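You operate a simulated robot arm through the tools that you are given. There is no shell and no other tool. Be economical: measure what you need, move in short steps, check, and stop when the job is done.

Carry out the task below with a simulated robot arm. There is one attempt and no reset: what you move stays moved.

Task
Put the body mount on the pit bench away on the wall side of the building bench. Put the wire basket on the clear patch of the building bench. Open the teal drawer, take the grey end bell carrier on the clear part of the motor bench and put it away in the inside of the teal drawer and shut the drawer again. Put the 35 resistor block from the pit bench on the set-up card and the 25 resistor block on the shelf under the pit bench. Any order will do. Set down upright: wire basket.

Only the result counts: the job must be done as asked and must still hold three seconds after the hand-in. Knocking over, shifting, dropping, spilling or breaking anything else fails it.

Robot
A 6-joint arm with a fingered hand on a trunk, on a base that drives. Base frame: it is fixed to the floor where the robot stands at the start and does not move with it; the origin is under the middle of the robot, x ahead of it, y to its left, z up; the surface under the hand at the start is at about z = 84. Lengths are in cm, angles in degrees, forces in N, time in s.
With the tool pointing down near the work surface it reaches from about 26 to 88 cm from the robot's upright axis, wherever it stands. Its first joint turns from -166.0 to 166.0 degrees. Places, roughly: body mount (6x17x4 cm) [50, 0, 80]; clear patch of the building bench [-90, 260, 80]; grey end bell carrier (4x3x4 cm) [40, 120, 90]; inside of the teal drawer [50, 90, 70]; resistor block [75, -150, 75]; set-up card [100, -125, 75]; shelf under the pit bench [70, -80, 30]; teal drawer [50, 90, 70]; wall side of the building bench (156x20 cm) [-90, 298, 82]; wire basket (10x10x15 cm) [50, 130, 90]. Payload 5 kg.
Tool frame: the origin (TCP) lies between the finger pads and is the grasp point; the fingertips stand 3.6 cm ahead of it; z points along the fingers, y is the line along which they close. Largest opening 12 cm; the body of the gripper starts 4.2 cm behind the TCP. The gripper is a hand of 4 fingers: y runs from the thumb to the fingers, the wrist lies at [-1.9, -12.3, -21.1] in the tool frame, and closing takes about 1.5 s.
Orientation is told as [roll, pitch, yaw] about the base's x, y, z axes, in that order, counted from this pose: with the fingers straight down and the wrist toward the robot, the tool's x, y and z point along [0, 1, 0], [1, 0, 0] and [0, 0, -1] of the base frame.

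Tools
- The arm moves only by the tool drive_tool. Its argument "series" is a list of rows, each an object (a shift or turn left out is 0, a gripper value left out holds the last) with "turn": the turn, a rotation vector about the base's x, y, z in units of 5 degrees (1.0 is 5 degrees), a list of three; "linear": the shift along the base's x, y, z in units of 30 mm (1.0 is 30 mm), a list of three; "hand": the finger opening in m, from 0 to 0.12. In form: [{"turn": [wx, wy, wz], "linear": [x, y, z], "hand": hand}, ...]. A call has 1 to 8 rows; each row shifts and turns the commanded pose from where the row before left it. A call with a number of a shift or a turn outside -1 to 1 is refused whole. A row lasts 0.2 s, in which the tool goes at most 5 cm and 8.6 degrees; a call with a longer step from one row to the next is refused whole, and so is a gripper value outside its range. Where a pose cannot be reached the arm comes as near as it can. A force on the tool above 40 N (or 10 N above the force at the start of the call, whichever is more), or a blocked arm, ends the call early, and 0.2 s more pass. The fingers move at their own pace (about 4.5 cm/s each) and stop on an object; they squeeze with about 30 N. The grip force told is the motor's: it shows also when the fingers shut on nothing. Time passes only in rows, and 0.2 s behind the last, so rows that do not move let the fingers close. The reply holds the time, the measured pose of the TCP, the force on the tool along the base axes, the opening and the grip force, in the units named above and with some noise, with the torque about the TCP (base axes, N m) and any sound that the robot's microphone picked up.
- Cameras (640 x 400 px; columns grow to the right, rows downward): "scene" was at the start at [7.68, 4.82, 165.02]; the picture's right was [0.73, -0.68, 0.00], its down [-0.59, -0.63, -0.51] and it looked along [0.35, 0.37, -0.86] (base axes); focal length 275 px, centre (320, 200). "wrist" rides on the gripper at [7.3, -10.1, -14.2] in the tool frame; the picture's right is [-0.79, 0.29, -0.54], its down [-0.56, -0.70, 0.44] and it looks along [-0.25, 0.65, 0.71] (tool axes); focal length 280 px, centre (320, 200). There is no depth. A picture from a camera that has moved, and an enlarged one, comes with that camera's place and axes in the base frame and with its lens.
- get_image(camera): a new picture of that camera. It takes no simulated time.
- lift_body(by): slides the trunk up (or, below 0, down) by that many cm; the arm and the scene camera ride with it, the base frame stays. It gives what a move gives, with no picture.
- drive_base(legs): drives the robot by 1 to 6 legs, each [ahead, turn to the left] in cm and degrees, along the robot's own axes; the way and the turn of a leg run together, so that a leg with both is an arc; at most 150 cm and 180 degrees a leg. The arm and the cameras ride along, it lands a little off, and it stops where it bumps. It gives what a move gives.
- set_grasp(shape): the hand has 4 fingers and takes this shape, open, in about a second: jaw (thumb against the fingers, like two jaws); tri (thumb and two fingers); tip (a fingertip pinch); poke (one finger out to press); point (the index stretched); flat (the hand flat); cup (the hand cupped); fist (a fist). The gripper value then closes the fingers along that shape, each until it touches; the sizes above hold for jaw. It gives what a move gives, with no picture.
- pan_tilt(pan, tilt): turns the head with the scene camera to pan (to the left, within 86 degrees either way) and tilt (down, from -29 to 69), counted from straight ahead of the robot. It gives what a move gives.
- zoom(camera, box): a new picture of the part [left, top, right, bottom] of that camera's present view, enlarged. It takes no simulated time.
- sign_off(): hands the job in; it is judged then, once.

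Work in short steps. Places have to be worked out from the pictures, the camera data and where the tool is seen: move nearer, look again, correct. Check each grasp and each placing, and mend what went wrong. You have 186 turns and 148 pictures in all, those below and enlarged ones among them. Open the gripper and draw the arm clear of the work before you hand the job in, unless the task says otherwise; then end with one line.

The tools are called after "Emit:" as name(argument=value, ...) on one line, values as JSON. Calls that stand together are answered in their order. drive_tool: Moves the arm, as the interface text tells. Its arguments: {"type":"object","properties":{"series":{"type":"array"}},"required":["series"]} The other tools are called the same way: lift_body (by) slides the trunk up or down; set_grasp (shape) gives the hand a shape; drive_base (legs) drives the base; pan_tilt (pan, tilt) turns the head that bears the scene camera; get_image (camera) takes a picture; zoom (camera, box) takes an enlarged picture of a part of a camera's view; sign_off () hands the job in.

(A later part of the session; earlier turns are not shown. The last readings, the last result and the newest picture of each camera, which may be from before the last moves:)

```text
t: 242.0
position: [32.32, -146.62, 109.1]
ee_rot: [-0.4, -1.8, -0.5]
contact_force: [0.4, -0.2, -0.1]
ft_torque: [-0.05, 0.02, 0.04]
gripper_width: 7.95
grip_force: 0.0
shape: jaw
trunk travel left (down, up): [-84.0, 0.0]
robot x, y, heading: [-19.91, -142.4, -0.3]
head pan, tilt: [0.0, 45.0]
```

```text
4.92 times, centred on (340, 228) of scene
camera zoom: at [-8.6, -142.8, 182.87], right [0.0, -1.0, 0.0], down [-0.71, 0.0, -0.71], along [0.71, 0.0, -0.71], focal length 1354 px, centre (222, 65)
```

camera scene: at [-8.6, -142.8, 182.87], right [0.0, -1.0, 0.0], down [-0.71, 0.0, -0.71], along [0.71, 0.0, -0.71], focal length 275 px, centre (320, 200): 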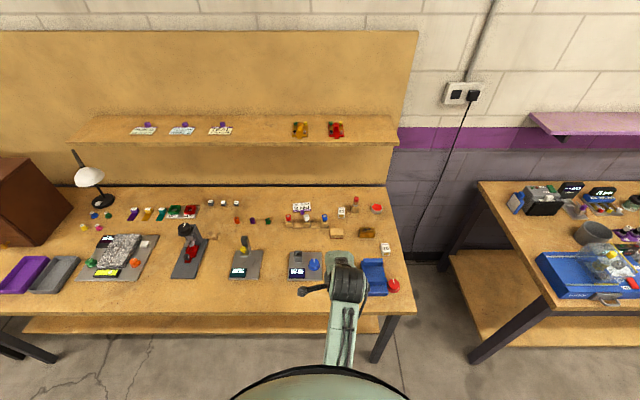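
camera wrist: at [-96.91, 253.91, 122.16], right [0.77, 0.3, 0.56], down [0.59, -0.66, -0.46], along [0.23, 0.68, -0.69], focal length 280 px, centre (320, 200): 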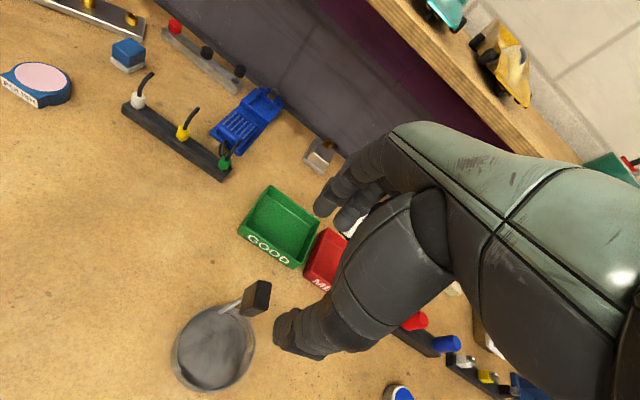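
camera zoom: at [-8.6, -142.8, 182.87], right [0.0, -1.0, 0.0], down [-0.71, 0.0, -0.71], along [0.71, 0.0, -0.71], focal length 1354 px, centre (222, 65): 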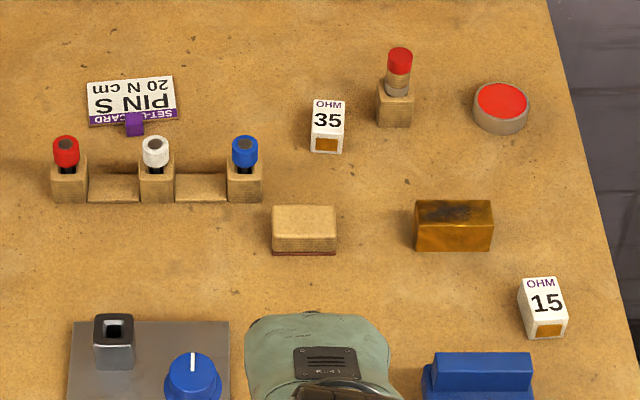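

The 35 is at about (83.4, -153.4), the 15 at (61.7, -171), and the set-up card at (89, -133.4). The 25 must be hidden by the hand, so I'll drive in and look with the wrist camera too.

Emit:
drive_base(legs=[[18, 0]])

Emit:
drive_tool(series=[{"linear": [0.5, 1, 0.3]}, {"linear": [0.5, 1, 0]}, {"linear": [0.5, 1, 0]}, {"linear": [0.5, 1, 0]}])

Emit:
get_image(camera="wrist")

Emit:
get_image(camera="scene")

```text
t: 243.6
position: [50.38, -146.75, 109.19]
ee_rot: [-0.4, -1.8, -0.6]
contact_force: [0.1, -0.3, 0.7]
ft_torque: [0.03, -0.01, 0.0]
gripper_width: 7.97
grip_force: 0.0
shape: jaw
trunk travel left (down, up): [-84.0, 0.0]
robot x, y, heading: [-1.87, -142.29, -0.2]
head pan, tilt: [0.0, 45.0]
```

```text
t: 244.6
position: [56.5, -134.87, 109.75]
ee_rot: [-0.5, -1.8, -0.7]
contact_force: [-0.4, 0.1, 0.5]
ft_torque: [-0.02, -0.01, -0.01]
gripper_width: 7.98
grip_force: 0.1
shape: jaw
trunk travel left (down, up): [-84.0, 0.0]
robot x, y, heading: [-1.82, -143.05, -0.1]
head pan, tilt: [0.0, 45.0]
```

```text
54 pictures are left
camera wrist: at [46.07, -127.36, 123.73], right [0.26, -0.79, 0.56], down [-0.69, -0.56, -0.46], along [0.67, -0.27, -0.69], focal length 280 px, centre (320, 200)
```

wrist: 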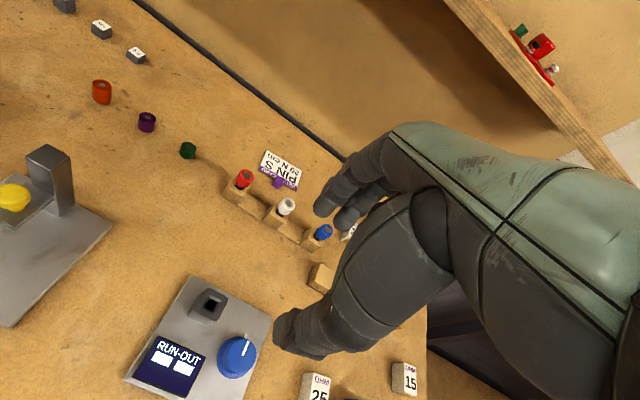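

```text
53 pictures are left
camera scene: at [9.55, -142.68, 182.86], right [0.0, -1.0, 0.0], down [-0.71, 0.0, -0.71], along [0.71, 0.0, -0.71], focal length 275 px, centre (320, 200)
```

scene: 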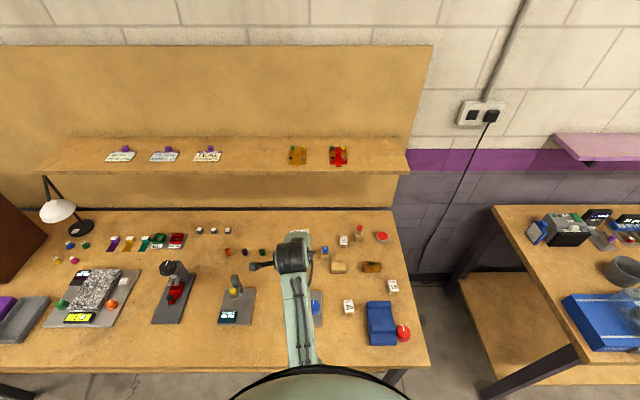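

Confirmed: the 25 is at (54, -153.5) and the 35 at about (84, -153.5). I'll nudge the base forward and bring the hand over the 35 with a slight forward pitch.

Emit:
drive_base(legs=[[4, 0]])

Emit:
drive_tool(series=[{"linear": [1, -0.7, -0.2], "turn": [0, -1, 0], "hand": 0.07}, {"linear": [1, -0.7, -0.2], "turn": [0, -1, 0]}, {"linear": [1, -0.7, -0.3]}, {"linear": [1, -0.7, -0.4]}, {"linear": [1, -0.8, -0.5]}, {"linear": [1, -0.8, -0.5]}, {"linear": [0.8, -0.8, -0.5]}, {"linear": [0.5, -0.8, -0.5]}])

Emit:
get_image(camera="wrist")

Emit:
zoom(camera="scene", box=[250, 200, 410, 320])

```text
t: 245.5
position: [59.92, -135.1, 110.14]
ee_rot: [-0.4, -1.9, -0.6]
contact_force: [0.1, -0.4, 0.6]
ft_torque: [-0.01, -0.05, -0.03]
gripper_width: 7.95
grip_force: 0.0
shape: jaw
trunk travel left (down, up): [-84.0, 0.0]
robot x, y, heading: [2.56, -142.54, -0.1]
head pan, tilt: [0.0, 45.0]
```

```text
t: 247.3
position: [82.49, -153.09, 100.46]
ee_rot: [-0.3, -11.7, -0.7]
contact_force: [0.4, 0.3, -0.7]
ft_torque: [0.05, -0.01, 0.04]
gripper_width: 7.02
grip_force: 0.1
shape: jaw
trunk travel left (down, up): [-84.0, 0.0]
robot x, y, heading: [2.02, -142.89, 0.1]
head pan, tilt: [0.0, 45.0]
```

```text
52 pictures are left
camera wrist: at [69.83, -145.57, 112.36], right [0.16, -0.79, 0.59], down [-0.6, -0.55, -0.57], along [0.78, -0.27, -0.56], focal length 280 px, centre (320, 200)
```

wrist: 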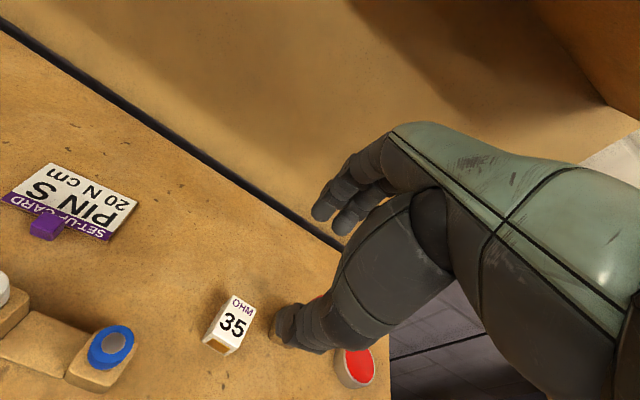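

```text
3.33 times, centred on (330, 260) of scene
camera zoom: at [13.56, -143.0, 182.86], right [0.0, -1.0, 0.0], down [-0.71, 0.0, -0.71], along [0.71, 0.0, -0.71], focal length 917 px, centre (287, 0)
```

zoom: 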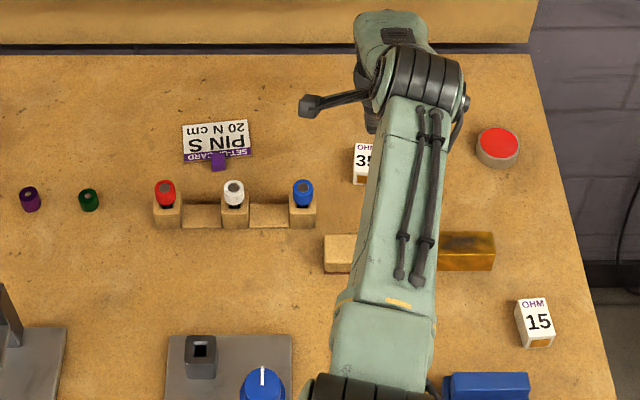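

The 35 is at (83.8, -153.5). Descending with the fingers straddling it.

Emit:
drive_tool(series=[{"linear": [0.15, 0, -0.8]}, {"linear": [0.15, 0, -0.8]}, {"linear": [0, 0, -0.8]}, {"linear": [0, 0, -0.8]}, {"linear": [0, 0, -0.8]}])

Emit:
get_image(camera="wrist")

```text
t: 248.5
position: [83.11, -153.35, 89.91]
ee_rot: [-0.3, -11.8, -0.7]
contact_force: [0.3, -0.1, 1.1]
ft_torque: [0.05, 0.06, 0.0]
gripper_width: 7.0
grip_force: 0.0
shape: jaw
out of reach, approached as far as the arm can: row 5
trunk travel left (down, up): [-84.0, 0.0]
robot x, y, heading: [2.38, -142.59, 0.1]
head pan, tilt: [0.0, 45.0]
```

```text
50 pictures are left
camera wrist: at [70.43, -145.85, 101.8], right [0.16, -0.79, 0.59], down [-0.6, -0.55, -0.57], along [0.78, -0.27, -0.56], focal length 280 px, centre (320, 200)
```

wrist: 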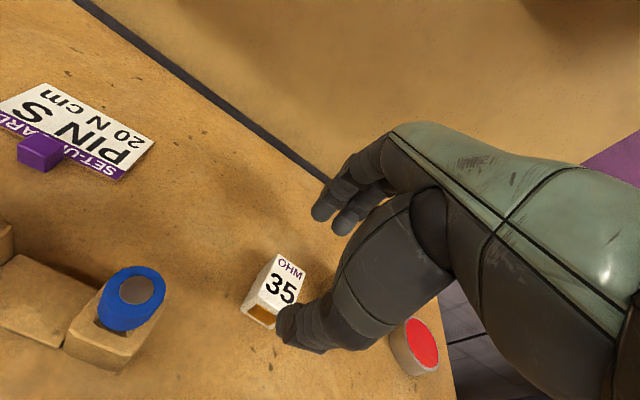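

Aligned. Lowering the trunk 5.3 cm.

Emit:
lift_body(by=-4.3)

Emit:
lift_body(by=-1)

Emit:
get_image(camera="wrist")

```text
t: 249.4
position: [82.84, -153.28, 85.59]
ee_rot: [-0.3, -11.8, -0.6]
contact_force: [-0.3, 0.2, 0.5]
ft_torque: [0.02, -0.01, 0.01]
gripper_width: 7.0
grip_force: 0.1
shape: jaw
trunk travel left (down, up): [-79.7, 4.3]
robot x, y, heading: [2.36, -142.44, -0.0]
head pan, tilt: [0.0, 45.0]
```

```text
t: 249.9
position: [82.94, -153.19, 84.66]
ee_rot: [-0.4, -11.9, -0.6]
contact_force: [-0.9, -0.4, 5.5]
ft_torque: [0.05, 0.25, 0.01]
gripper_width: 6.96
grip_force: 0.0
shape: jaw
trunk travel left (down, up): [-78.7, 5.3]
robot x, y, heading: [2.52, -142.61, 0.1]
head pan, tilt: [0.0, 45.0]
```

```text
49 pictures are left
camera wrist: at [70.25, -145.79, 96.54], right [0.16, -0.79, 0.59], down [-0.6, -0.55, -0.57], along [0.78, -0.27, -0.56], focal length 280 px, centre (320, 200)
```

wrist: 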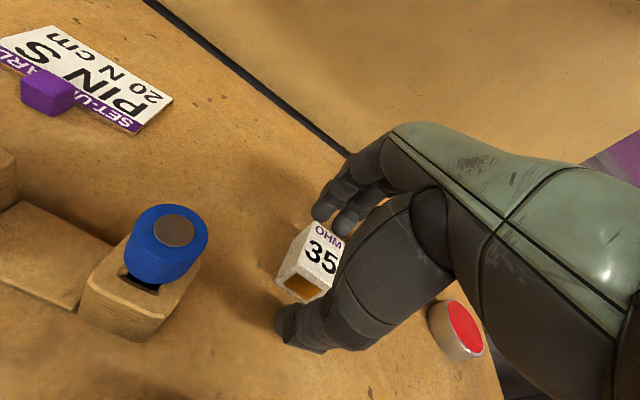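

The thumb just touches the bench and the block is between the fingers. Closing.

Emit:
drive_tool(series=[{"linear": [0, 0, 0.05], "hand": 0.0}, {"hand": 0.0}, {"hand": 0.0}, {"hand": 0.0}, {"hand": 0.0}, {"hand": 0.0}])

Emit:
lift_body(by=5)

Emit:
get_image(camera="wrist")

```text
t: 251.3
position: [82.77, -153.31, 84.69]
ee_rot: [-0.4, -11.8, -0.7]
contact_force: [-0.6, 0.2, 0.0]
ft_torque: [-0.03, 0.04, 0.0]
gripper_width: 4.11
grip_force: 30.8
shape: jaw
trunk travel left (down, up): [-78.7, 5.3]
robot x, y, heading: [2.29, -142.7, -0.2]
head pan, tilt: [0.0, 45.0]
```

```text
t: 252.3
position: [82.94, -153.33, 89.68]
ee_rot: [-0.2, -11.7, -0.7]
contact_force: [0.3, 1.1, -1.0]
ft_torque: [0.03, 0.01, 0.0]
gripper_width: 4.09
grip_force: 30.1
shape: jaw
trunk travel left (down, up): [-83.7, 0.3]
robot x, y, heading: [2.2, -143.25, 0.1]
head pan, tilt: [0.0, 45.0]
```

```text
48 pictures are left
camera wrist: at [70.29, -145.81, 101.56], right [0.16, -0.79, 0.59], down [-0.6, -0.55, -0.57], along [0.78, -0.27, -0.56], focal length 280 px, centre (320, 200)
```

wrist: 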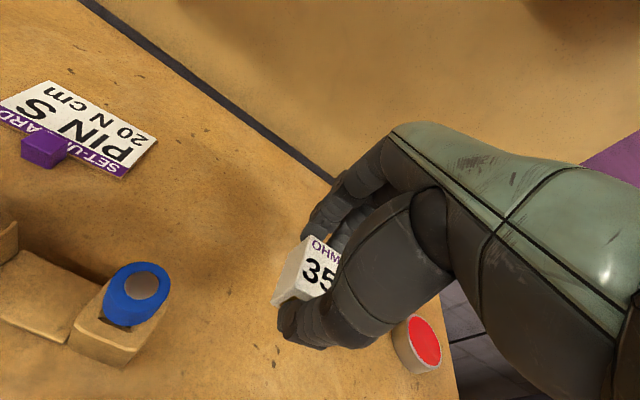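

The 35 block is held. The card centre is at (88.8, -133.2) with a clip on its front edge. I'll raise to clear the pin row, then move over the card.

Emit:
drive_tool(series=[{"linear": [0, 0, 1]}, {"linear": [0, 0, 1]}, {"linear": [0, 0, 0.6]}, {"linear": [0, 1, 0]}, {"linear": [0, 1, 0]}, {"linear": [0.2, 1, 0]}, {"linear": [0.3, 1, 0]}, {"linear": [0.3, 1, 0]}])

Emit:
drive_base(legs=[[2.5, 0]])

Emit:
drive_tool(series=[{"linear": [0.3, 1, 0]}, {"linear": [0.3, 1, 0]}])

Emit:
get_image(camera="wrist")

```text
t: 254.1
position: [85.41, -138.29, 97.38]
ee_rot: [-0.3, -11.7, -0.7]
contact_force: [-0.3, -0.5, -0.1]
ft_torque: [0.01, -0.01, -0.05]
gripper_width: 4.08
grip_force: 30.1
shape: jaw
trunk travel left (down, up): [-83.7, 0.3]
robot x, y, heading: [2.06, -142.63, -0.3]
head pan, tilt: [0.0, 45.0]
```

```text
t: 254.9
position: [87.35, -138.54, 97.71]
ee_rot: [-0.2, -12.0, -0.7]
contact_force: [-0.2, 0.3, 0.0]
ft_torque: [0.0, 0.0, 0.02]
gripper_width: 4.1
grip_force: 29.6
shape: jaw
trunk travel left (down, up): [-83.7, 0.3]
robot x, y, heading: [5.05, -142.68, -0.0]
head pan, tilt: [0.0, 45.0]
```

```text
t: 255.5
position: [89.55, -132.22, 97.31]
ee_rot: [-0.4, -11.8, -0.7]
contact_force: [-0.6, 0.3, -0.7]
ft_torque: [-0.01, -0.02, -0.01]
gripper_width: 4.08
grip_force: 29.9
shape: jaw
trunk travel left (down, up): [-83.7, 0.3]
robot x, y, heading: [4.56, -142.9, -0.2]
head pan, tilt: [0.0, 45.0]
```

```text
47 pictures are left
camera wrist: at [76.92, -124.6, 109.23], right [0.16, -0.79, 0.59], down [-0.6, -0.56, -0.57], along [0.78, -0.27, -0.56], focal length 280 px, centre (320, 200)
```

wrist: 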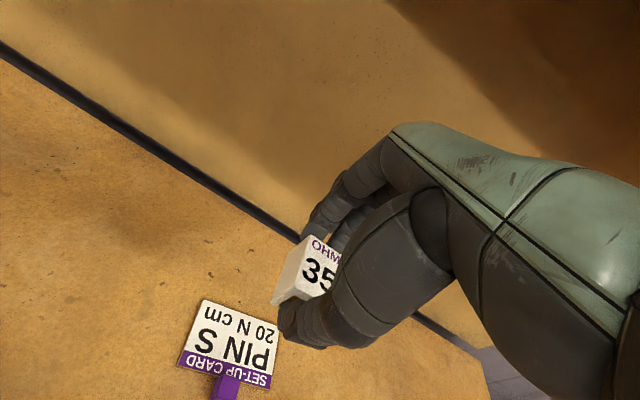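

Card centre confirmed at (88.6, -133.3). Shift slightly, then lower the trunk in stages.

Emit:
drive_tool(series=[{"linear": [-0.3, 0.05, -0.3]}])

Emit:
lift_body(by=-9)

Emit:
get_image(camera="wrist")

```text
t: 255.9
position: [88.66, -132.22, 96.44]
ee_rot: [-0.4, -11.8, -0.8]
contact_force: [0.0, -0.8, 0.3]
ft_torque: [-0.04, 0.0, -0.03]
gripper_width: 4.09
grip_force: 29.6
shape: jaw
trunk travel left (down, up): [-83.7, 0.3]
robot x, y, heading: [4.8, -143.03, -0.2]
head pan, tilt: [0.0, 45.0]
```

```text
t: 257.1
position: [88.8, -132.1, 87.52]
ee_rot: [-0.3, -11.9, -0.7]
contact_force: [-0.8, 0.3, -0.9]
ft_torque: [0.0, -0.03, 0.0]
gripper_width: 4.06
grip_force: 29.8
shape: jaw
trunk travel left (down, up): [-74.7, 9.3]
robot x, y, heading: [4.3, -142.8, -0.1]
head pan, tilt: [0.0, 45.0]
```

```text
46 pictures are left
camera wrist: at [76.1, -124.57, 99.34], right [0.16, -0.79, 0.59], down [-0.6, -0.55, -0.57], along [0.78, -0.27, -0.56], focal length 280 px, centre (320, 200)
```

wrist: 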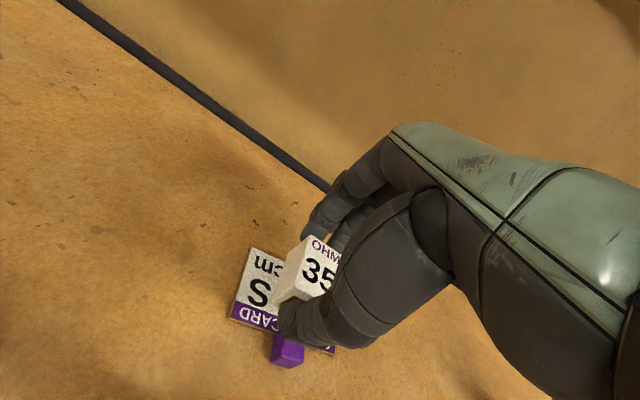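

The clip will be close to the thumb, so I'll shift 1.4 cm in +y before the final lowering.

Emit:
drive_tool(series=[{"linear": [0, 0.45, 0]}])

Emit:
lift_body(by=-1.8)

Emit:
lift_body(by=-0.6)

Emit:
get_image(camera="wrist")

```text
t: 257.5
position: [88.7, -130.65, 87.42]
ee_rot: [-0.3, -11.7, -0.7]
contact_force: [-0.3, 0.1, -0.8]
ft_torque: [-0.01, -0.01, -0.02]
gripper_width: 4.07
grip_force: 29.4
shape: jaw
trunk travel left (down, up): [-74.7, 9.3]
robot x, y, heading: [4.54, -142.72, -0.2]
head pan, tilt: [0.0, 45.0]
```

```text
t: 258.2
position: [88.64, -130.81, 85.69]
ee_rot: [-0.3, -11.7, -0.7]
contact_force: [0.5, 0.2, 0.0]
ft_torque: [-0.02, -0.02, 0.0]
gripper_width: 4.07
grip_force: 30.1
shape: jaw
trunk travel left (down, up): [-72.9, 11.1]
robot x, y, heading: [4.46, -142.85, -0.2]
head pan, tilt: [0.0, 45.0]
```

```text
t: 258.7
position: [88.65, -130.66, 85.08]
ee_rot: [-0.3, -11.8, -0.7]
contact_force: [1.2, 1.0, 1.2]
ft_torque: [0.02, 0.02, 0.02]
gripper_width: 4.07
grip_force: 30.5
shape: jaw
trunk travel left (down, up): [-72.3, 11.7]
robot x, y, heading: [4.58, -142.91, -0.1]
head pan, tilt: [0.0, 45.0]
```

```text
45 pictures are left
camera wrist: at [76.04, -123.19, 96.97], right [0.16, -0.79, 0.59], down [-0.6, -0.55, -0.57], along [0.78, -0.27, -0.56], focal length 280 px, centre (320, 200)
```

wrist: 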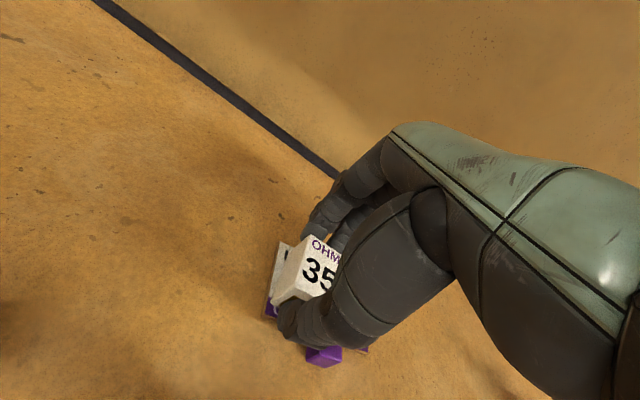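

The block is over the card's left part, about to touch. Lowering 0.4 more.

Emit:
lift_body(by=-0.4)

```text
t: 259.3
position: [88.68, -130.69, 84.99]
ee_rot: [-0.2, -12.1, -0.6]
contact_force: [-2.4, 0.4, 14.7]
ft_torque: [-0.03, 0.46, -0.01]
gripper_width: 4.09
grip_force: 29.7
shape: jaw
trunk travel left (down, up): [-71.9, 12.1]
robot x, y, heading: [4.58, -142.62, -0.2]
head pan, tilt: [0.0, 45.0]
```

In contact. I'll open just a little (to 5.6 cm) and rise straight up.

Emit:
drive_tool(series=[{"linear": [0, 0, 0.03], "hand": 0.05}, {"hand": 0.056}, {"hand": 0.056}])

Emit:
lift_body(by=9)

Emit:
get_image(camera="wrist")

```text
t: 260.1
position: [88.48, -130.59, 84.6]
ee_rot: [-0.3, -11.8, -0.6]
contact_force: [0.0, 0.0, 3.9]
ft_torque: [0.01, 0.06, 0.03]
gripper_width: 5.52
grip_force: 0.1
shape: jaw
trunk travel left (down, up): [-71.9, 12.1]
robot x, y, heading: [4.43, -142.86, -0.0]
head pan, tilt: [0.0, 45.0]
```

```text
t: 261.3
position: [88.65, -130.73, 93.81]
ee_rot: [-0.2, -11.7, -0.6]
contact_force: [0.2, 0.1, 0.2]
ft_torque: [0.0, -0.01, 0.02]
gripper_width: 5.56
grip_force: 0.0
shape: jaw
trunk travel left (down, up): [-80.9, 3.1]
robot x, y, heading: [4.24, -142.63, -0.3]
head pan, tilt: [0.0, 45.0]
```

```text
44 pictures are left
camera wrist: at [76.05, -123.17, 105.56], right [0.16, -0.79, 0.59], down [-0.6, -0.55, -0.57], along [0.78, -0.27, -0.56], focal length 280 px, centre (320, 200)
```

wrist: 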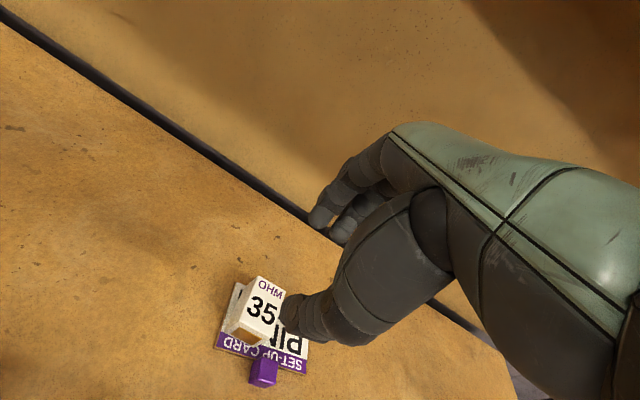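

The 35 sits on the set-up card. Now to the 25 at (54, -153.5): raise, reset pitch and move over it.

Emit:
drive_tool(series=[{"linear": [-0.3, 0, 1]}, {"linear": [-0.8, 0, 1], "turn": [0, 1, 0], "hand": 0.07}, {"linear": [-1, -0.7, 0.3], "turn": [0, 1, 0]}, {"linear": [-1, -0.8, 0]}, {"linear": [-1, -0.8, 0]}, {"linear": [-1, -0.8, 0]}, {"linear": [-1, -0.8, 0]}, {"linear": [-1, -0.8, 0]}])

Emit:
drive_tool(series=[{"linear": [-1, -0.8, 0]}, {"linear": [-1, -0.8, 0]}, {"linear": [-1, -0.7, 0]}, {"linear": [-0.8, -0.6, 0]}])

Emit:
get_image(camera="wrist")

Emit:
get_image(camera="scene")

```text
t: 263.1
position: [67.3, -145.01, 100.72]
ee_rot: [-0.4, -1.9, -0.7]
contact_force: [0.3, -0.9, -0.1]
ft_torque: [0.03, -0.01, 0.01]
gripper_width: 6.97
grip_force: 0.0
shape: jaw
trunk travel left (down, up): [-80.9, 3.1]
robot x, y, heading: [4.7, -142.77, 0.1]
head pan, tilt: [0.0, 45.0]
```

```text
t: 264.1
position: [55.91, -153.63, 100.59]
ee_rot: [-0.5, -1.9, -0.7]
contact_force: [-0.8, -0.2, 1.1]
ft_torque: [0.02, 0.0, 0.02]
gripper_width: 6.99
grip_force: 0.1
shape: jaw
trunk travel left (down, up): [-80.9, 3.1]
robot x, y, heading: [4.56, -142.8, -0.2]
head pan, tilt: [0.0, 45.0]
```

```text
43 pictures are left
camera wrist: at [45.37, -146.14, 114.5], right [0.26, -0.79, 0.56], down [-0.69, -0.55, -0.46], along [0.67, -0.27, -0.69], focal length 280 px, centre (320, 200)
```

wrist: 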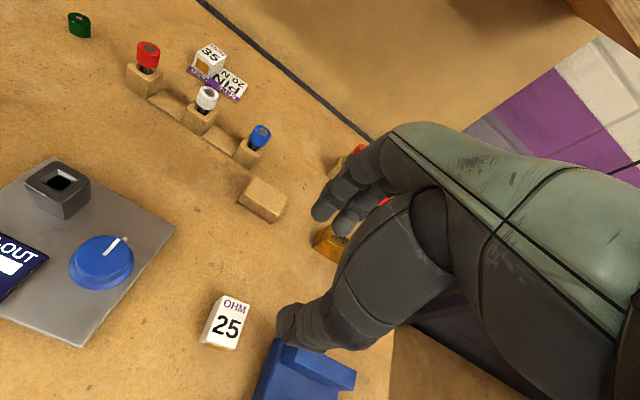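

```text
42 pictures are left
camera scene: at [15.72, -142.94, 179.78], right [0.0, -1.0, 0.0], down [-0.71, 0.0, -0.71], along [0.71, 0.0, -0.71], focal length 275 px, centre (320, 200)
```

scene: 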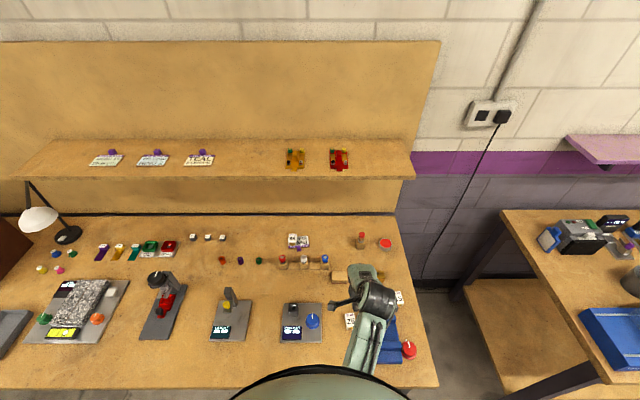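

The 25 is at (53.4, -153.6). I'll bias slightly left away from the blue fixture and descend partway.

Emit:
drive_tool(series=[{"linear": [-0.8, 0.3, -0.8]}, {"linear": [0, 0, -0.9]}, {"linear": [0, 0, -0.9]}, {"linear": [0, 0, -0.9]}])

Emit:
get_image(camera="wrist")

```text
t: 265.1
position: [53.49, -152.66, 90.24]
ee_rot: [-0.5, -1.9, -0.7]
contact_force: [-0.2, -0.9, 0.5]
ft_torque: [0.0, -0.02, 0.0]
gripper_width: 6.96
grip_force: 0.0
shape: jaw
trunk travel left (down, up): [-80.9, 3.1]
robot x, y, heading: [4.53, -142.75, -0.1]
head pan, tilt: [0.0, 45.0]
```

```text
41 pictures are left
camera wrist: at [43.06, -145.11, 104.17], right [0.26, -0.79, 0.56], down [-0.69, -0.55, -0.46], along [0.67, -0.27, -0.69], focal length 280 px, centre (320, 200)
```

wrist: 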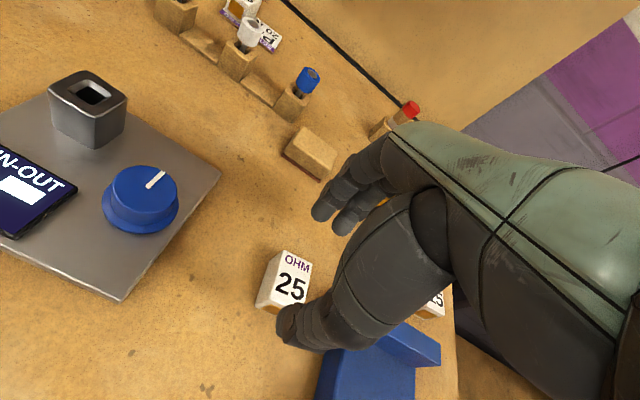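

Well aligned. Descending to z≈84.4.

Emit:
drive_tool(series=[{"linear": [0, 0, -0.7]}, {"linear": [0, 0, -0.7]}, {"linear": [0, 0, -0.5]}])

Emit:
get_image(camera="wrist")

```text
t: 265.9
position: [53.56, -152.52, 84.49]
ee_rot: [-0.5, -1.8, -0.7]
contact_force: [1.5, -0.6, -0.5]
ft_torque: [0.01, 0.0, -0.02]
gripper_width: 6.97
grip_force: 0.0
shape: jaw
trunk travel left (down, up): [-80.9, 3.1]
robot x, y, heading: [4.62, -142.63, -0.1]
head pan, tilt: [0.0, 45.0]
```

```text
40 pictures are left
camera wrist: at [43.14, -145.06, 98.44], right [0.26, -0.79, 0.56], down [-0.69, -0.55, -0.46], along [0.67, -0.27, -0.69], focal length 280 px, centre (320, 200)
```

wrist: 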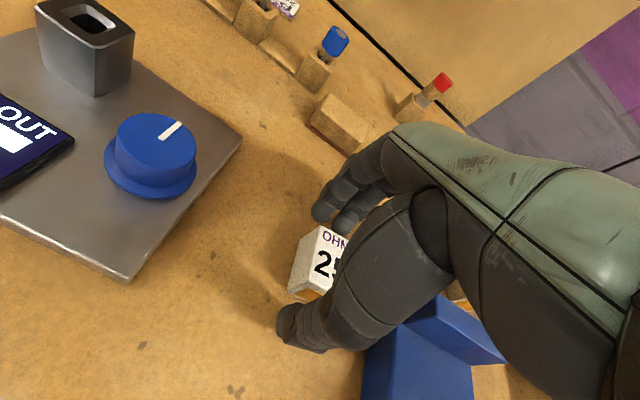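

Straddling the block without contact. Close and lift.

Emit:
drive_tool(series=[{"hand": 0.0}, {"hand": 0.0}, {"hand": 0.0}, {"hand": 0.0}, {"hand": 0.0}, {"hand": 0.0}])

Emit:
drive_tool(series=[{"linear": [0, 0, 0.6]}, {"linear": [0, 0, 1]}, {"linear": [0, 0, 1]}, {"linear": [0, 0, 1]}, {"linear": [0, 0, 1]}])

Emit:
get_image(camera="wrist")

```text
t: 267.3
position: [53.48, -152.61, 84.44]
ee_rot: [-0.4, -1.8, -0.7]
contact_force: [-0.4, -0.9, 0.2]
ft_torque: [-0.01, 0.03, 0.0]
gripper_width: 4.15
grip_force: 29.5
shape: jaw
trunk travel left (down, up): [-80.9, 3.1]
robot x, y, heading: [4.96, -142.67, -0.2]
head pan, tilt: [0.0, 45.0]
```

```text
t: 268.5
position: [53.51, -152.68, 98.3]
ee_rot: [-0.4, -1.7, -0.7]
contact_force: [0.1, 0.5, -0.6]
ft_torque: [0.05, 0.0, -0.02]
gripper_width: 4.15
grip_force: 30.8
shape: jaw
trunk travel left (down, up): [-80.9, 3.1]
robot x, y, heading: [4.87, -142.6, -0.2]
head pan, tilt: [0.0, 45.0]
```

```text
39 pictures are left
camera wrist: at [43.13, -145.09, 112.26], right [0.26, -0.79, 0.56], down [-0.69, -0.55, -0.46], along [0.67, -0.27, -0.69], focal length 280 px, centre (320, 200)
```

wrist: 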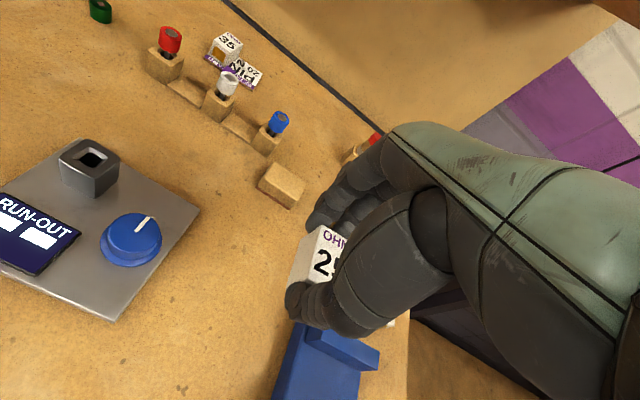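

The 25 is held. I'll back away from the bench and look at the shelf beneath.

Emit:
drive_base(legs=[[-38, 0]])

Emit:
pan_tilt(pan=35, tilt=45)

Emit:
get_image(camera="scene")

```text
t: 271.1
position: [15.84, -152.65, 98.31]
ee_rot: [-0.4, -1.8, -0.8]
contact_force: [-0.5, 1.0, -0.8]
ft_torque: [-0.03, 0.0, 0.04]
gripper_width: 4.14
grip_force: 30.0
shape: jaw
trunk travel left (down, up): [-80.9, 3.1]
robot x, y, heading: [-33.18, -142.48, -0.3]
head pan, tilt: [0.0, 45.0]
```

```text
t: 272.1
position: [15.69, -152.56, 98.26]
ee_rot: [-0.3, -1.8, -0.9]
contact_force: [-0.5, 0.4, -0.6]
ft_torque: [0.0, -0.01, 0.02]
gripper_width: 4.15
grip_force: 30.0
shape: jaw
trunk travel left (down, up): [-80.9, 3.1]
robot x, y, heading: [-33.06, -142.88, -0.2]
head pan, tilt: [35.0, 45.0]
```

```text
38 pictures are left
camera scene: at [-23.26, -138.1, 179.76], right [0.57, -0.82, 0.0], down [-0.58, -0.4, -0.71], along [0.58, 0.4, -0.71], focal length 275 px, centre (320, 200)
```

scene: 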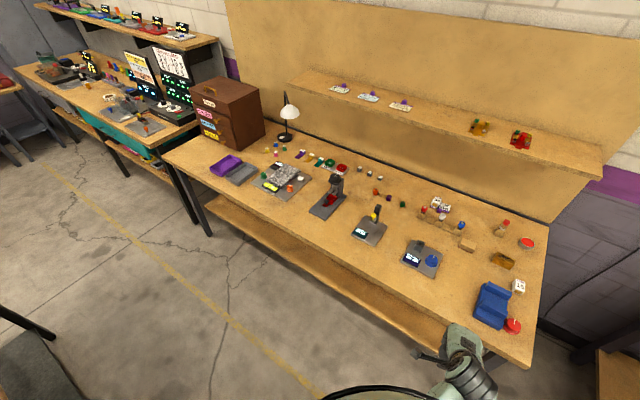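

The shelf's front edge is at x≈48, z≈30–37, spanning y≈-163 to -20. I'll move the hand to y≈-138, then lower the trunk in front of the bench.

Emit:
drive_tool(series=[{"linear": [0, 1, 0]}, {"linear": [0, 1, 0]}, {"linear": [0, 1, 0]}, {"linear": [0, 1, 0]}, {"linear": [0, 0.8, 0]}])

Emit:
lift_body(by=-45)

Emit:
pan_tilt(pan=10, tilt=40)

Emit:
get_image(camera="scene")

Emit:
get_image(camera="wrist")

```text
t: 273.3
position: [15.84, -138.18, 98.31]
ee_rot: [-0.6, -1.8, -0.8]
contact_force: [-0.7, 0.6, -0.4]
ft_torque: [0.03, 0.01, -0.03]
gripper_width: 4.12
grip_force: 30.4
shape: jaw
trunk travel left (down, up): [-80.9, 3.1]
robot x, y, heading: [-32.88, -142.63, -0.0]
head pan, tilt: [35.0, 45.0]
```

```text
refused: -45 is not a number from -40 to 40
```

```text
t: 274.2
position: [15.78, -138.23, 98.17]
ee_rot: [-0.3, -1.8, -0.8]
contact_force: [0.7, 0.2, 0.3]
ft_torque: [-0.01, 0.0, -0.04]
gripper_width: 4.17
grip_force: 30.5
shape: jaw
trunk travel left (down, up): [-80.9, 3.1]
robot x, y, heading: [-33.18, -142.57, -0.3]
head pan, tilt: [10.0, 40.0]
```

```text
37 pictures are left
camera scene: at [-21.63, -141.26, 180.49], right [0.17, -0.99, 0.0], down [-0.63, -0.11, -0.77], along [0.75, 0.13, -0.64], focal length 275 px, centre (320, 200)
```

scene: 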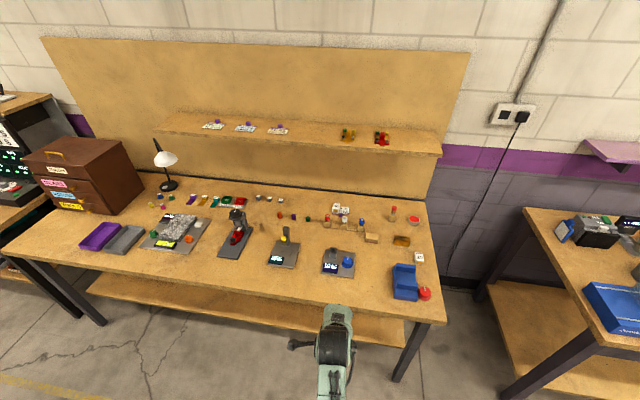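

```text
36 pictures are left
camera wrist: at [5.41, -130.65, 112.18], right [0.26, -0.79, 0.56], down [-0.69, -0.55, -0.46], along [0.67, -0.27, -0.69], focal length 280 px, centre (320, 200)
```

wrist: 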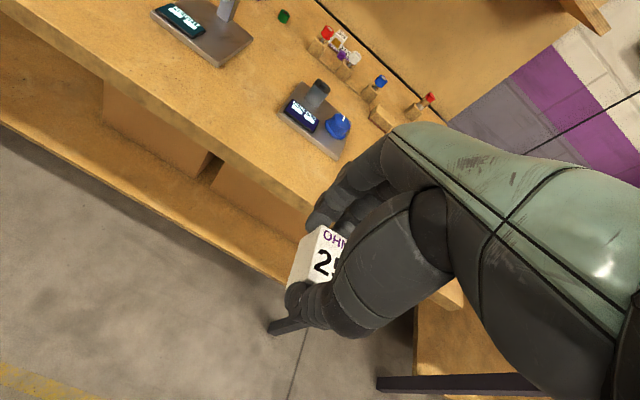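

There are cardboard boxes further back on the shelf, and I need the free strip in front. Lower in two steps and look.

Emit:
lift_body(by=-38)

Emit:
get_image(camera="wrist")

Emit:
get_image(camera="scene")

```text
t: 277.9
position: [15.74, -138.4, 60.34]
ee_rot: [-0.4, -1.8, -0.8]
contact_force: [0.1, 0.3, -0.6]
ft_torque: [0.03, -0.02, 0.0]
gripper_width: 4.14
grip_force: 29.9
shape: jaw
trunk travel left (down, up): [-42.9, 41.1]
robot x, y, heading: [-33.04, -142.6, -0.3]
head pan, tilt: [10.0, 40.0]
```

```text
35 pictures are left
camera wrist: at [5.41, -130.64, 74.18], right [0.26, -0.79, 0.56], down [-0.69, -0.55, -0.46], along [0.67, -0.27, -0.69], focal length 280 px, centre (320, 200)
```

wrist: 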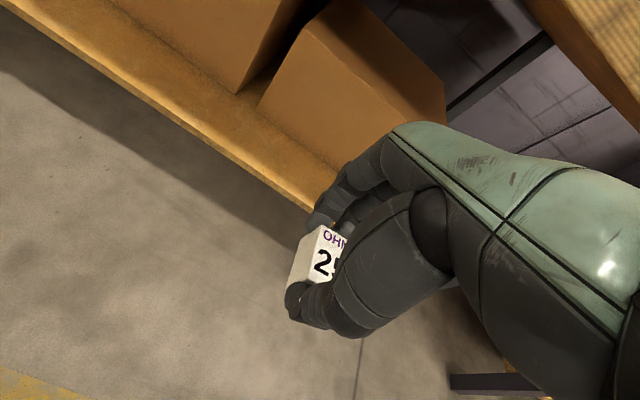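

```text
34 pictures are left
camera scene: at [-21.63, -141.28, 142.49], right [0.17, -0.99, 0.0], down [-0.63, -0.11, -0.77], along [0.76, 0.13, -0.64], focal length 275 px, centre (320, 200)
```

scene: 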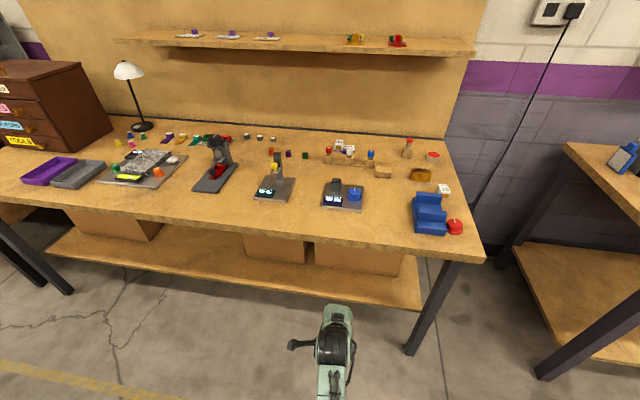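

I can see an open stretch of shelf between the boxes (scene columns ~165–240) plus a clear front strip. Zooming to measure the shelf's height and edges.

Emit:
zoom(camera="scene", box=[140, 200, 440, 320])

Emit:
zoom(camera="wrist", box=[0, 0, 340, 210])

```text
2.13 times, centred on (290, 260) of scene
camera zoom: at [-21.63, -141.28, 142.49], right [0.17, -0.99, 0.0], down [-0.63, -0.11, -0.77], along [0.76, 0.13, -0.64], focal length 587 px, centre (384, 72)
```

zoom: 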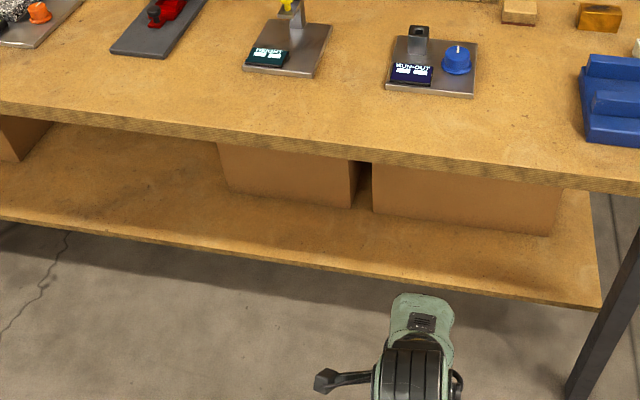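

```text
1.88 times, centred on (170, 105) of wrist
camera zoom: at [5.41, -130.64, 74.18], right [0.26, -0.79, 0.56], down [-0.69, -0.55, -0.46], along [0.67, -0.27, -0.69], focal length 528 px, centre (602, 379)
```

zoom: 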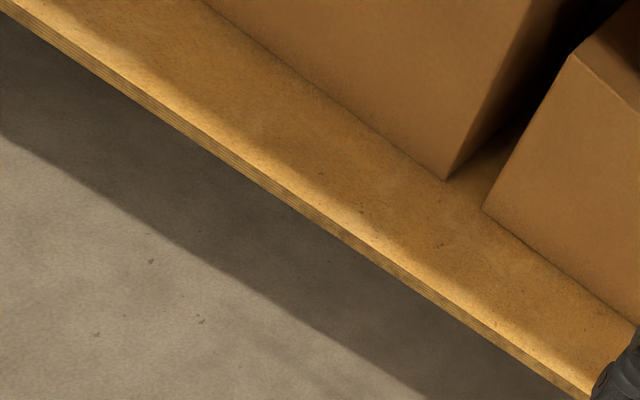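

Shelf top z≈28.4, front edge x≈47, box fronts x≈62.6. I'll lower to TCP z≈38, drive forward 12 cm, then extend the arm under the bench.

Emit:
lift_body(by=-22)

Emit:
drive_base(legs=[[12, 0]])

Emit:
drive_tool(series=[{"linear": [0.8, 0, 0]}, {"linear": [0.8, 0, 0]}, {"linear": [0.8, 0, 0]}, {"linear": [0.8, 0, 0]}])

Emit:
get_image(camera="scene")

Emit:
get_image(camera="wrist")

```text
t: 280.2
position: [15.77, -138.14, 38.34]
ee_rot: [-0.4, -1.8, -0.8]
contact_force: [0.3, 0.8, 0.4]
ft_torque: [0.0, 0.0, 0.0]
gripper_width: 4.1
grip_force: 29.9
shape: jaw
trunk travel left (down, up): [-20.9, 63.1]
robot x, y, heading: [-33.39, -142.45, -0.4]
head pan, tilt: [10.0, 40.0]
```

```text
t: 281.5
position: [27.85, -138.34, 38.08]
ee_rot: [-0.4, -1.8, -1.0]
contact_force: [0.1, 0.2, -0.3]
ft_torque: [-0.03, 0.0, 0.01]
gripper_width: 4.17
grip_force: 30.1
shape: jaw
trunk travel left (down, up): [-20.9, 63.1]
robot x, y, heading: [-21.06, -142.56, -0.3]
head pan, tilt: [10.0, 40.0]
```

```text
t: 282.5
position: [37.51, -138.32, 38.33]
ee_rot: [-0.5, -1.7, -0.9]
contact_force: [-0.1, 0.3, -0.2]
ft_torque: [-0.02, 0.03, 0.01]
gripper_width: 4.14
grip_force: 29.5
shape: jaw
trunk travel left (down, up): [-20.9, 63.1]
robot x, y, heading: [-21.26, -142.71, -0.4]
head pan, tilt: [10.0, 40.0]
```

```text
31 pictures are left
camera scene: at [-9.54, -141.35, 120.49], right [0.17, -0.99, 0.0], down [-0.63, -0.11, -0.77], along [0.76, 0.13, -0.64], focal length 275 px, centre (320, 200)
```

scene: 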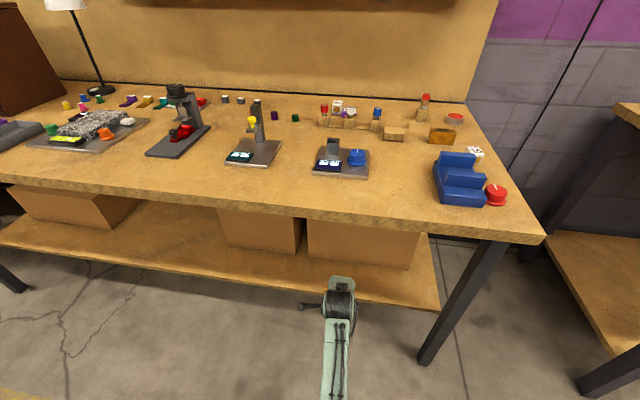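

```text
30 pictures are left
camera wrist: at [27.09, -130.79, 52.26], right [0.26, -0.79, 0.56], down [-0.7, -0.55, -0.46], along [0.67, -0.27, -0.69], focal length 280 px, centre (320, 200)
```

wrist: 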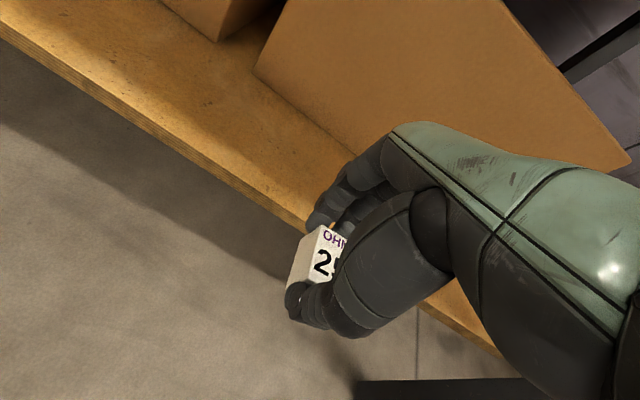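

Arm passes well below the bench underside. Continuing in to x≈53.8.

Emit:
drive_tool(series=[{"linear": [0.9, 0, 0]}, {"linear": [0.9, 0, 0]}, {"linear": [0.9, 0, 0]}, {"linear": [0.9, 0, 0]}, {"linear": [0.9, 0, 0]}, {"linear": [0.9, 0, 0]}])

Emit:
get_image(camera="wrist")

Emit:
get_image(camera="scene")

```text
t: 284.1
position: [53.14, -138.5, 37.89]
ee_rot: [-0.5, -1.1, -0.9]
contact_force: [-20.9, -0.5, 5.4]
ft_torque: [-0.07, -0.72, -0.45]
gripper_width: 3.85
grip_force: 29.9
shape: jaw
trunk travel left (down, up): [-20.9, 63.1]
robot x, y, heading: [-21.41, -142.94, -0.1]
head pan, tilt: [10.0, 40.0]
stopped in row 6: the force on the tool passed its limit at 43 N (the readings are from after the stop); the commanded pose is now the measured one
```

```text
29 pictures are left
camera wrist: at [42.85, -130.85, 51.96], right [0.27, -0.79, 0.55], down [-0.7, -0.55, -0.45], along [0.66, -0.27, -0.7], focal length 280 px, centre (320, 200)
```

wrist: 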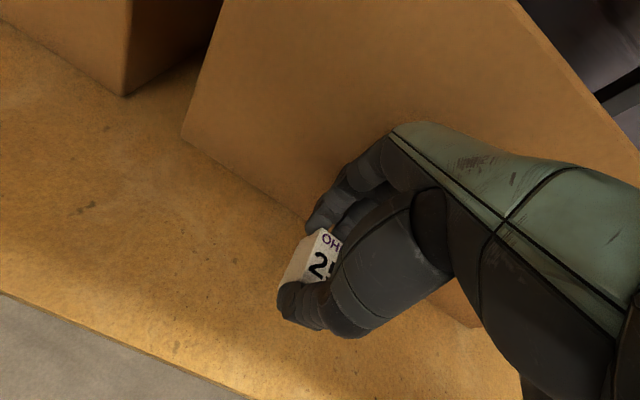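

```text
28 pictures are left
camera scene: at [-9.87, -141.35, 120.52], right [0.17, -0.99, 0.0], down [-0.63, -0.11, -0.77], along [0.76, 0.13, -0.64], focal length 275 px, centre (320, 200)
```

scene: 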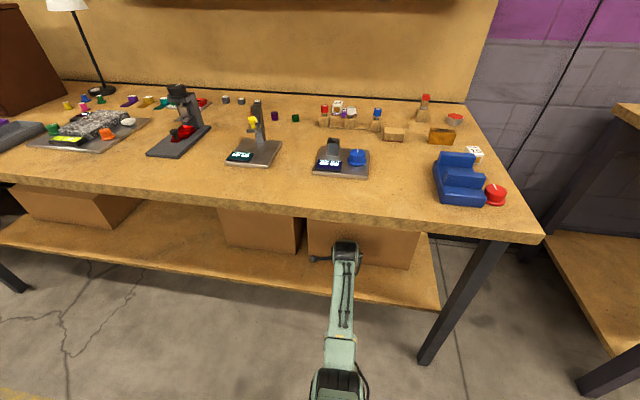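

The hand's knuckles touched the box; the corner alignment shows no visible shift. I'll back off 3 cm immediately and then lower.

Emit:
drive_tool(series=[{"linear": [-0.5, 0, 0]}, {"linear": [-0.5, 0, 0]}])

Emit:
lift_body(by=-3.5)

Emit:
get_image(camera="wrist")

Emit:
zoom(camera="scene", box=[190, 180, 450, 320])

```text
t: 284.7
position: [50.29, -138.31, 37.87]
ee_rot: [-0.6, -1.2, -0.9]
contact_force: [-1.0, -0.7, -1.2]
ft_torque: [0.01, 0.0, 0.0]
gripper_width: 4.07
grip_force: 30.0
shape: jaw
trunk travel left (down, up): [-20.9, 63.1]
robot x, y, heading: [-21.11, -142.45, -0.4]
head pan, tilt: [10.0, 40.0]
```

```text
t: 285.5
position: [50.2, -138.28, 34.51]
ee_rot: [-0.4, -1.4, -0.9]
contact_force: [-0.3, 0.6, 1.8]
ft_torque: [0.0, -0.11, 0.0]
gripper_width: 4.08
grip_force: 29.6
shape: jaw
trunk travel left (down, up): [-17.4, 66.6]
robot x, y, heading: [-21.15, -142.93, -0.2]
head pan, tilt: [10.0, 40.0]
```

```text
27 pictures are left
camera wrist: at [40.01, -130.77, 48.51], right [0.26, -0.79, 0.55], down [-0.7, -0.55, -0.45], along [0.66, -0.27, -0.7], focal length 280 px, centre (320, 200)
```

wrist: 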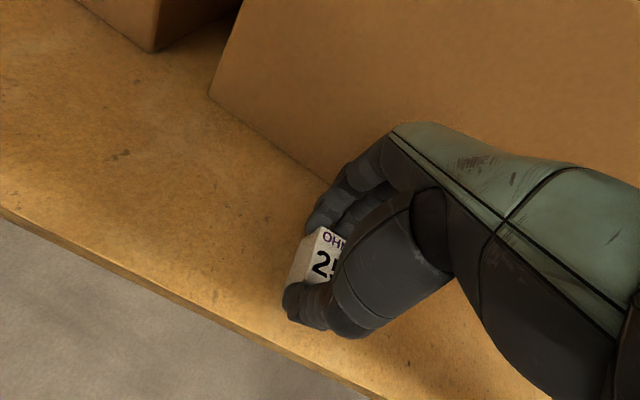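

```text
2.46 times, centred on (320, 250) of scene
camera zoom: at [-9.66, -141.35, 116.99], right [0.17, -0.99, 0.0], down [-0.63, -0.11, -0.77], along [0.76, 0.13, -0.64], focal length 677 px, centre (320, 77)
```

zoom: 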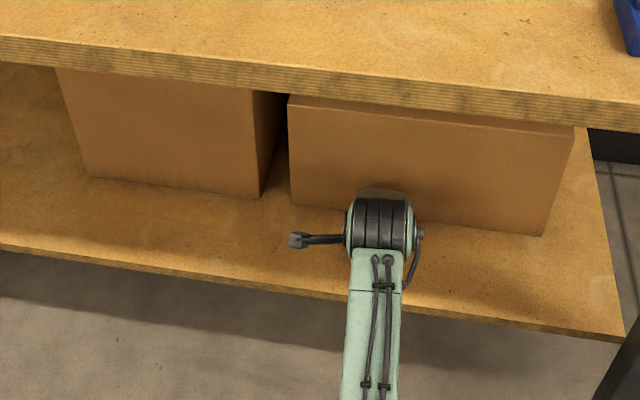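

No shift of the box is measurable (front still at x≈62). Lowering in small steps to the shelf.

Emit:
lift_body(by=-0.8)

Emit:
lift_body(by=-0.6)

Emit:
get_image(camera="wrist")

```text
t: 286.1
position: [50.37, -138.46, 34.34]
ee_rot: [-0.4, -1.8, -0.9]
contact_force: [-7.7, -1.3, 34.8]
ft_torque: [0.0, 0.41, -0.03]
gripper_width: 4.36
grip_force: 30.1
shape: jaw
trunk travel left (down, up): [-16.6, 67.4]
robot x, y, heading: [-21.36, -142.36, -0.3]
head pan, tilt: [10.0, 40.0]
```

```text
t: 286.4
position: [50.66, -138.34, 34.33]
ee_rot: [-0.4, -2.2, -0.8]
contact_force: [-4.4, 0.2, 20.7]
ft_torque: [-0.03, 0.27, -0.02]
gripper_width: 4.4
grip_force: 30.2
shape: jaw
trunk travel left (down, up): [-16.4, 67.6]
robot x, y, heading: [-21.11, -142.97, -0.3]
head pan, tilt: [10.0, 40.0]
stopped: the force on the tool passed its limit at 48 N (the readings are from after the stop); the commanded pose is now the measured one
```

```text
25 pictures are left
camera wrist: at [40.21, -130.75, 48.17], right [0.25, -0.79, 0.56], down [-0.69, -0.55, -0.47], along [0.68, -0.27, -0.69], focal length 280 px, centre (320, 200)
```

wrist: 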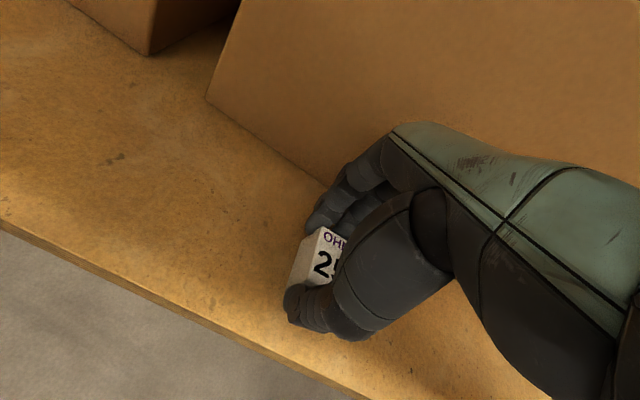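

The block is firmly on the shelf (about 35 N). I'll ease up, open partly, then lift and check.

Emit:
drive_tool(series=[{"linear": [0, 0, 0.1]}, {"hand": 0.05}, {"hand": 0.06}, {"hand": 0.065}, {"hand": 0.065}])

Emit:
lift_body(by=6.5)

Emit:
get_image(camera="wrist")

```text
t: 287.6
position: [50.46, -138.2, 34.24]
ee_rot: [-0.4, -1.7, -0.9]
contact_force: [-0.3, 0.5, -0.2]
ft_torque: [-0.03, 0.02, 0.02]
gripper_width: 6.45
grip_force: 0.1
shape: jaw
trunk travel left (down, up): [-16.4, 67.6]
robot x, y, heading: [-20.96, -142.67, -0.1]
head pan, tilt: [10.0, 40.0]
```

```text
t: 288.7
position: [50.5, -138.33, 40.67]
ee_rot: [-0.4, -1.7, -1.0]
contact_force: [0.3, -0.7, -0.3]
ft_torque: [0.02, -0.03, 0.02]
gripper_width: 6.44
grip_force: 0.0
shape: jaw
trunk travel left (down, up): [-22.9, 61.1]
robot x, y, heading: [-20.99, -142.67, 0.0]
head pan, tilt: [10.0, 40.0]
```

```text
24 pictures are left
camera wrist: at [40.15, -130.73, 54.62], right [0.26, -0.79, 0.56], down [-0.7, -0.55, -0.46], along [0.67, -0.27, -0.69], focal length 280 px, centre (320, 200)
```

wrist: 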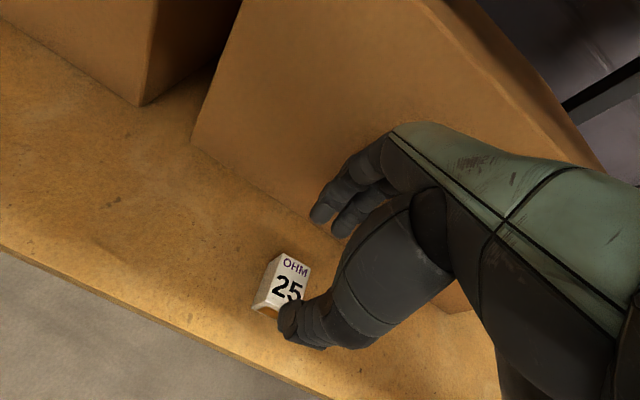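

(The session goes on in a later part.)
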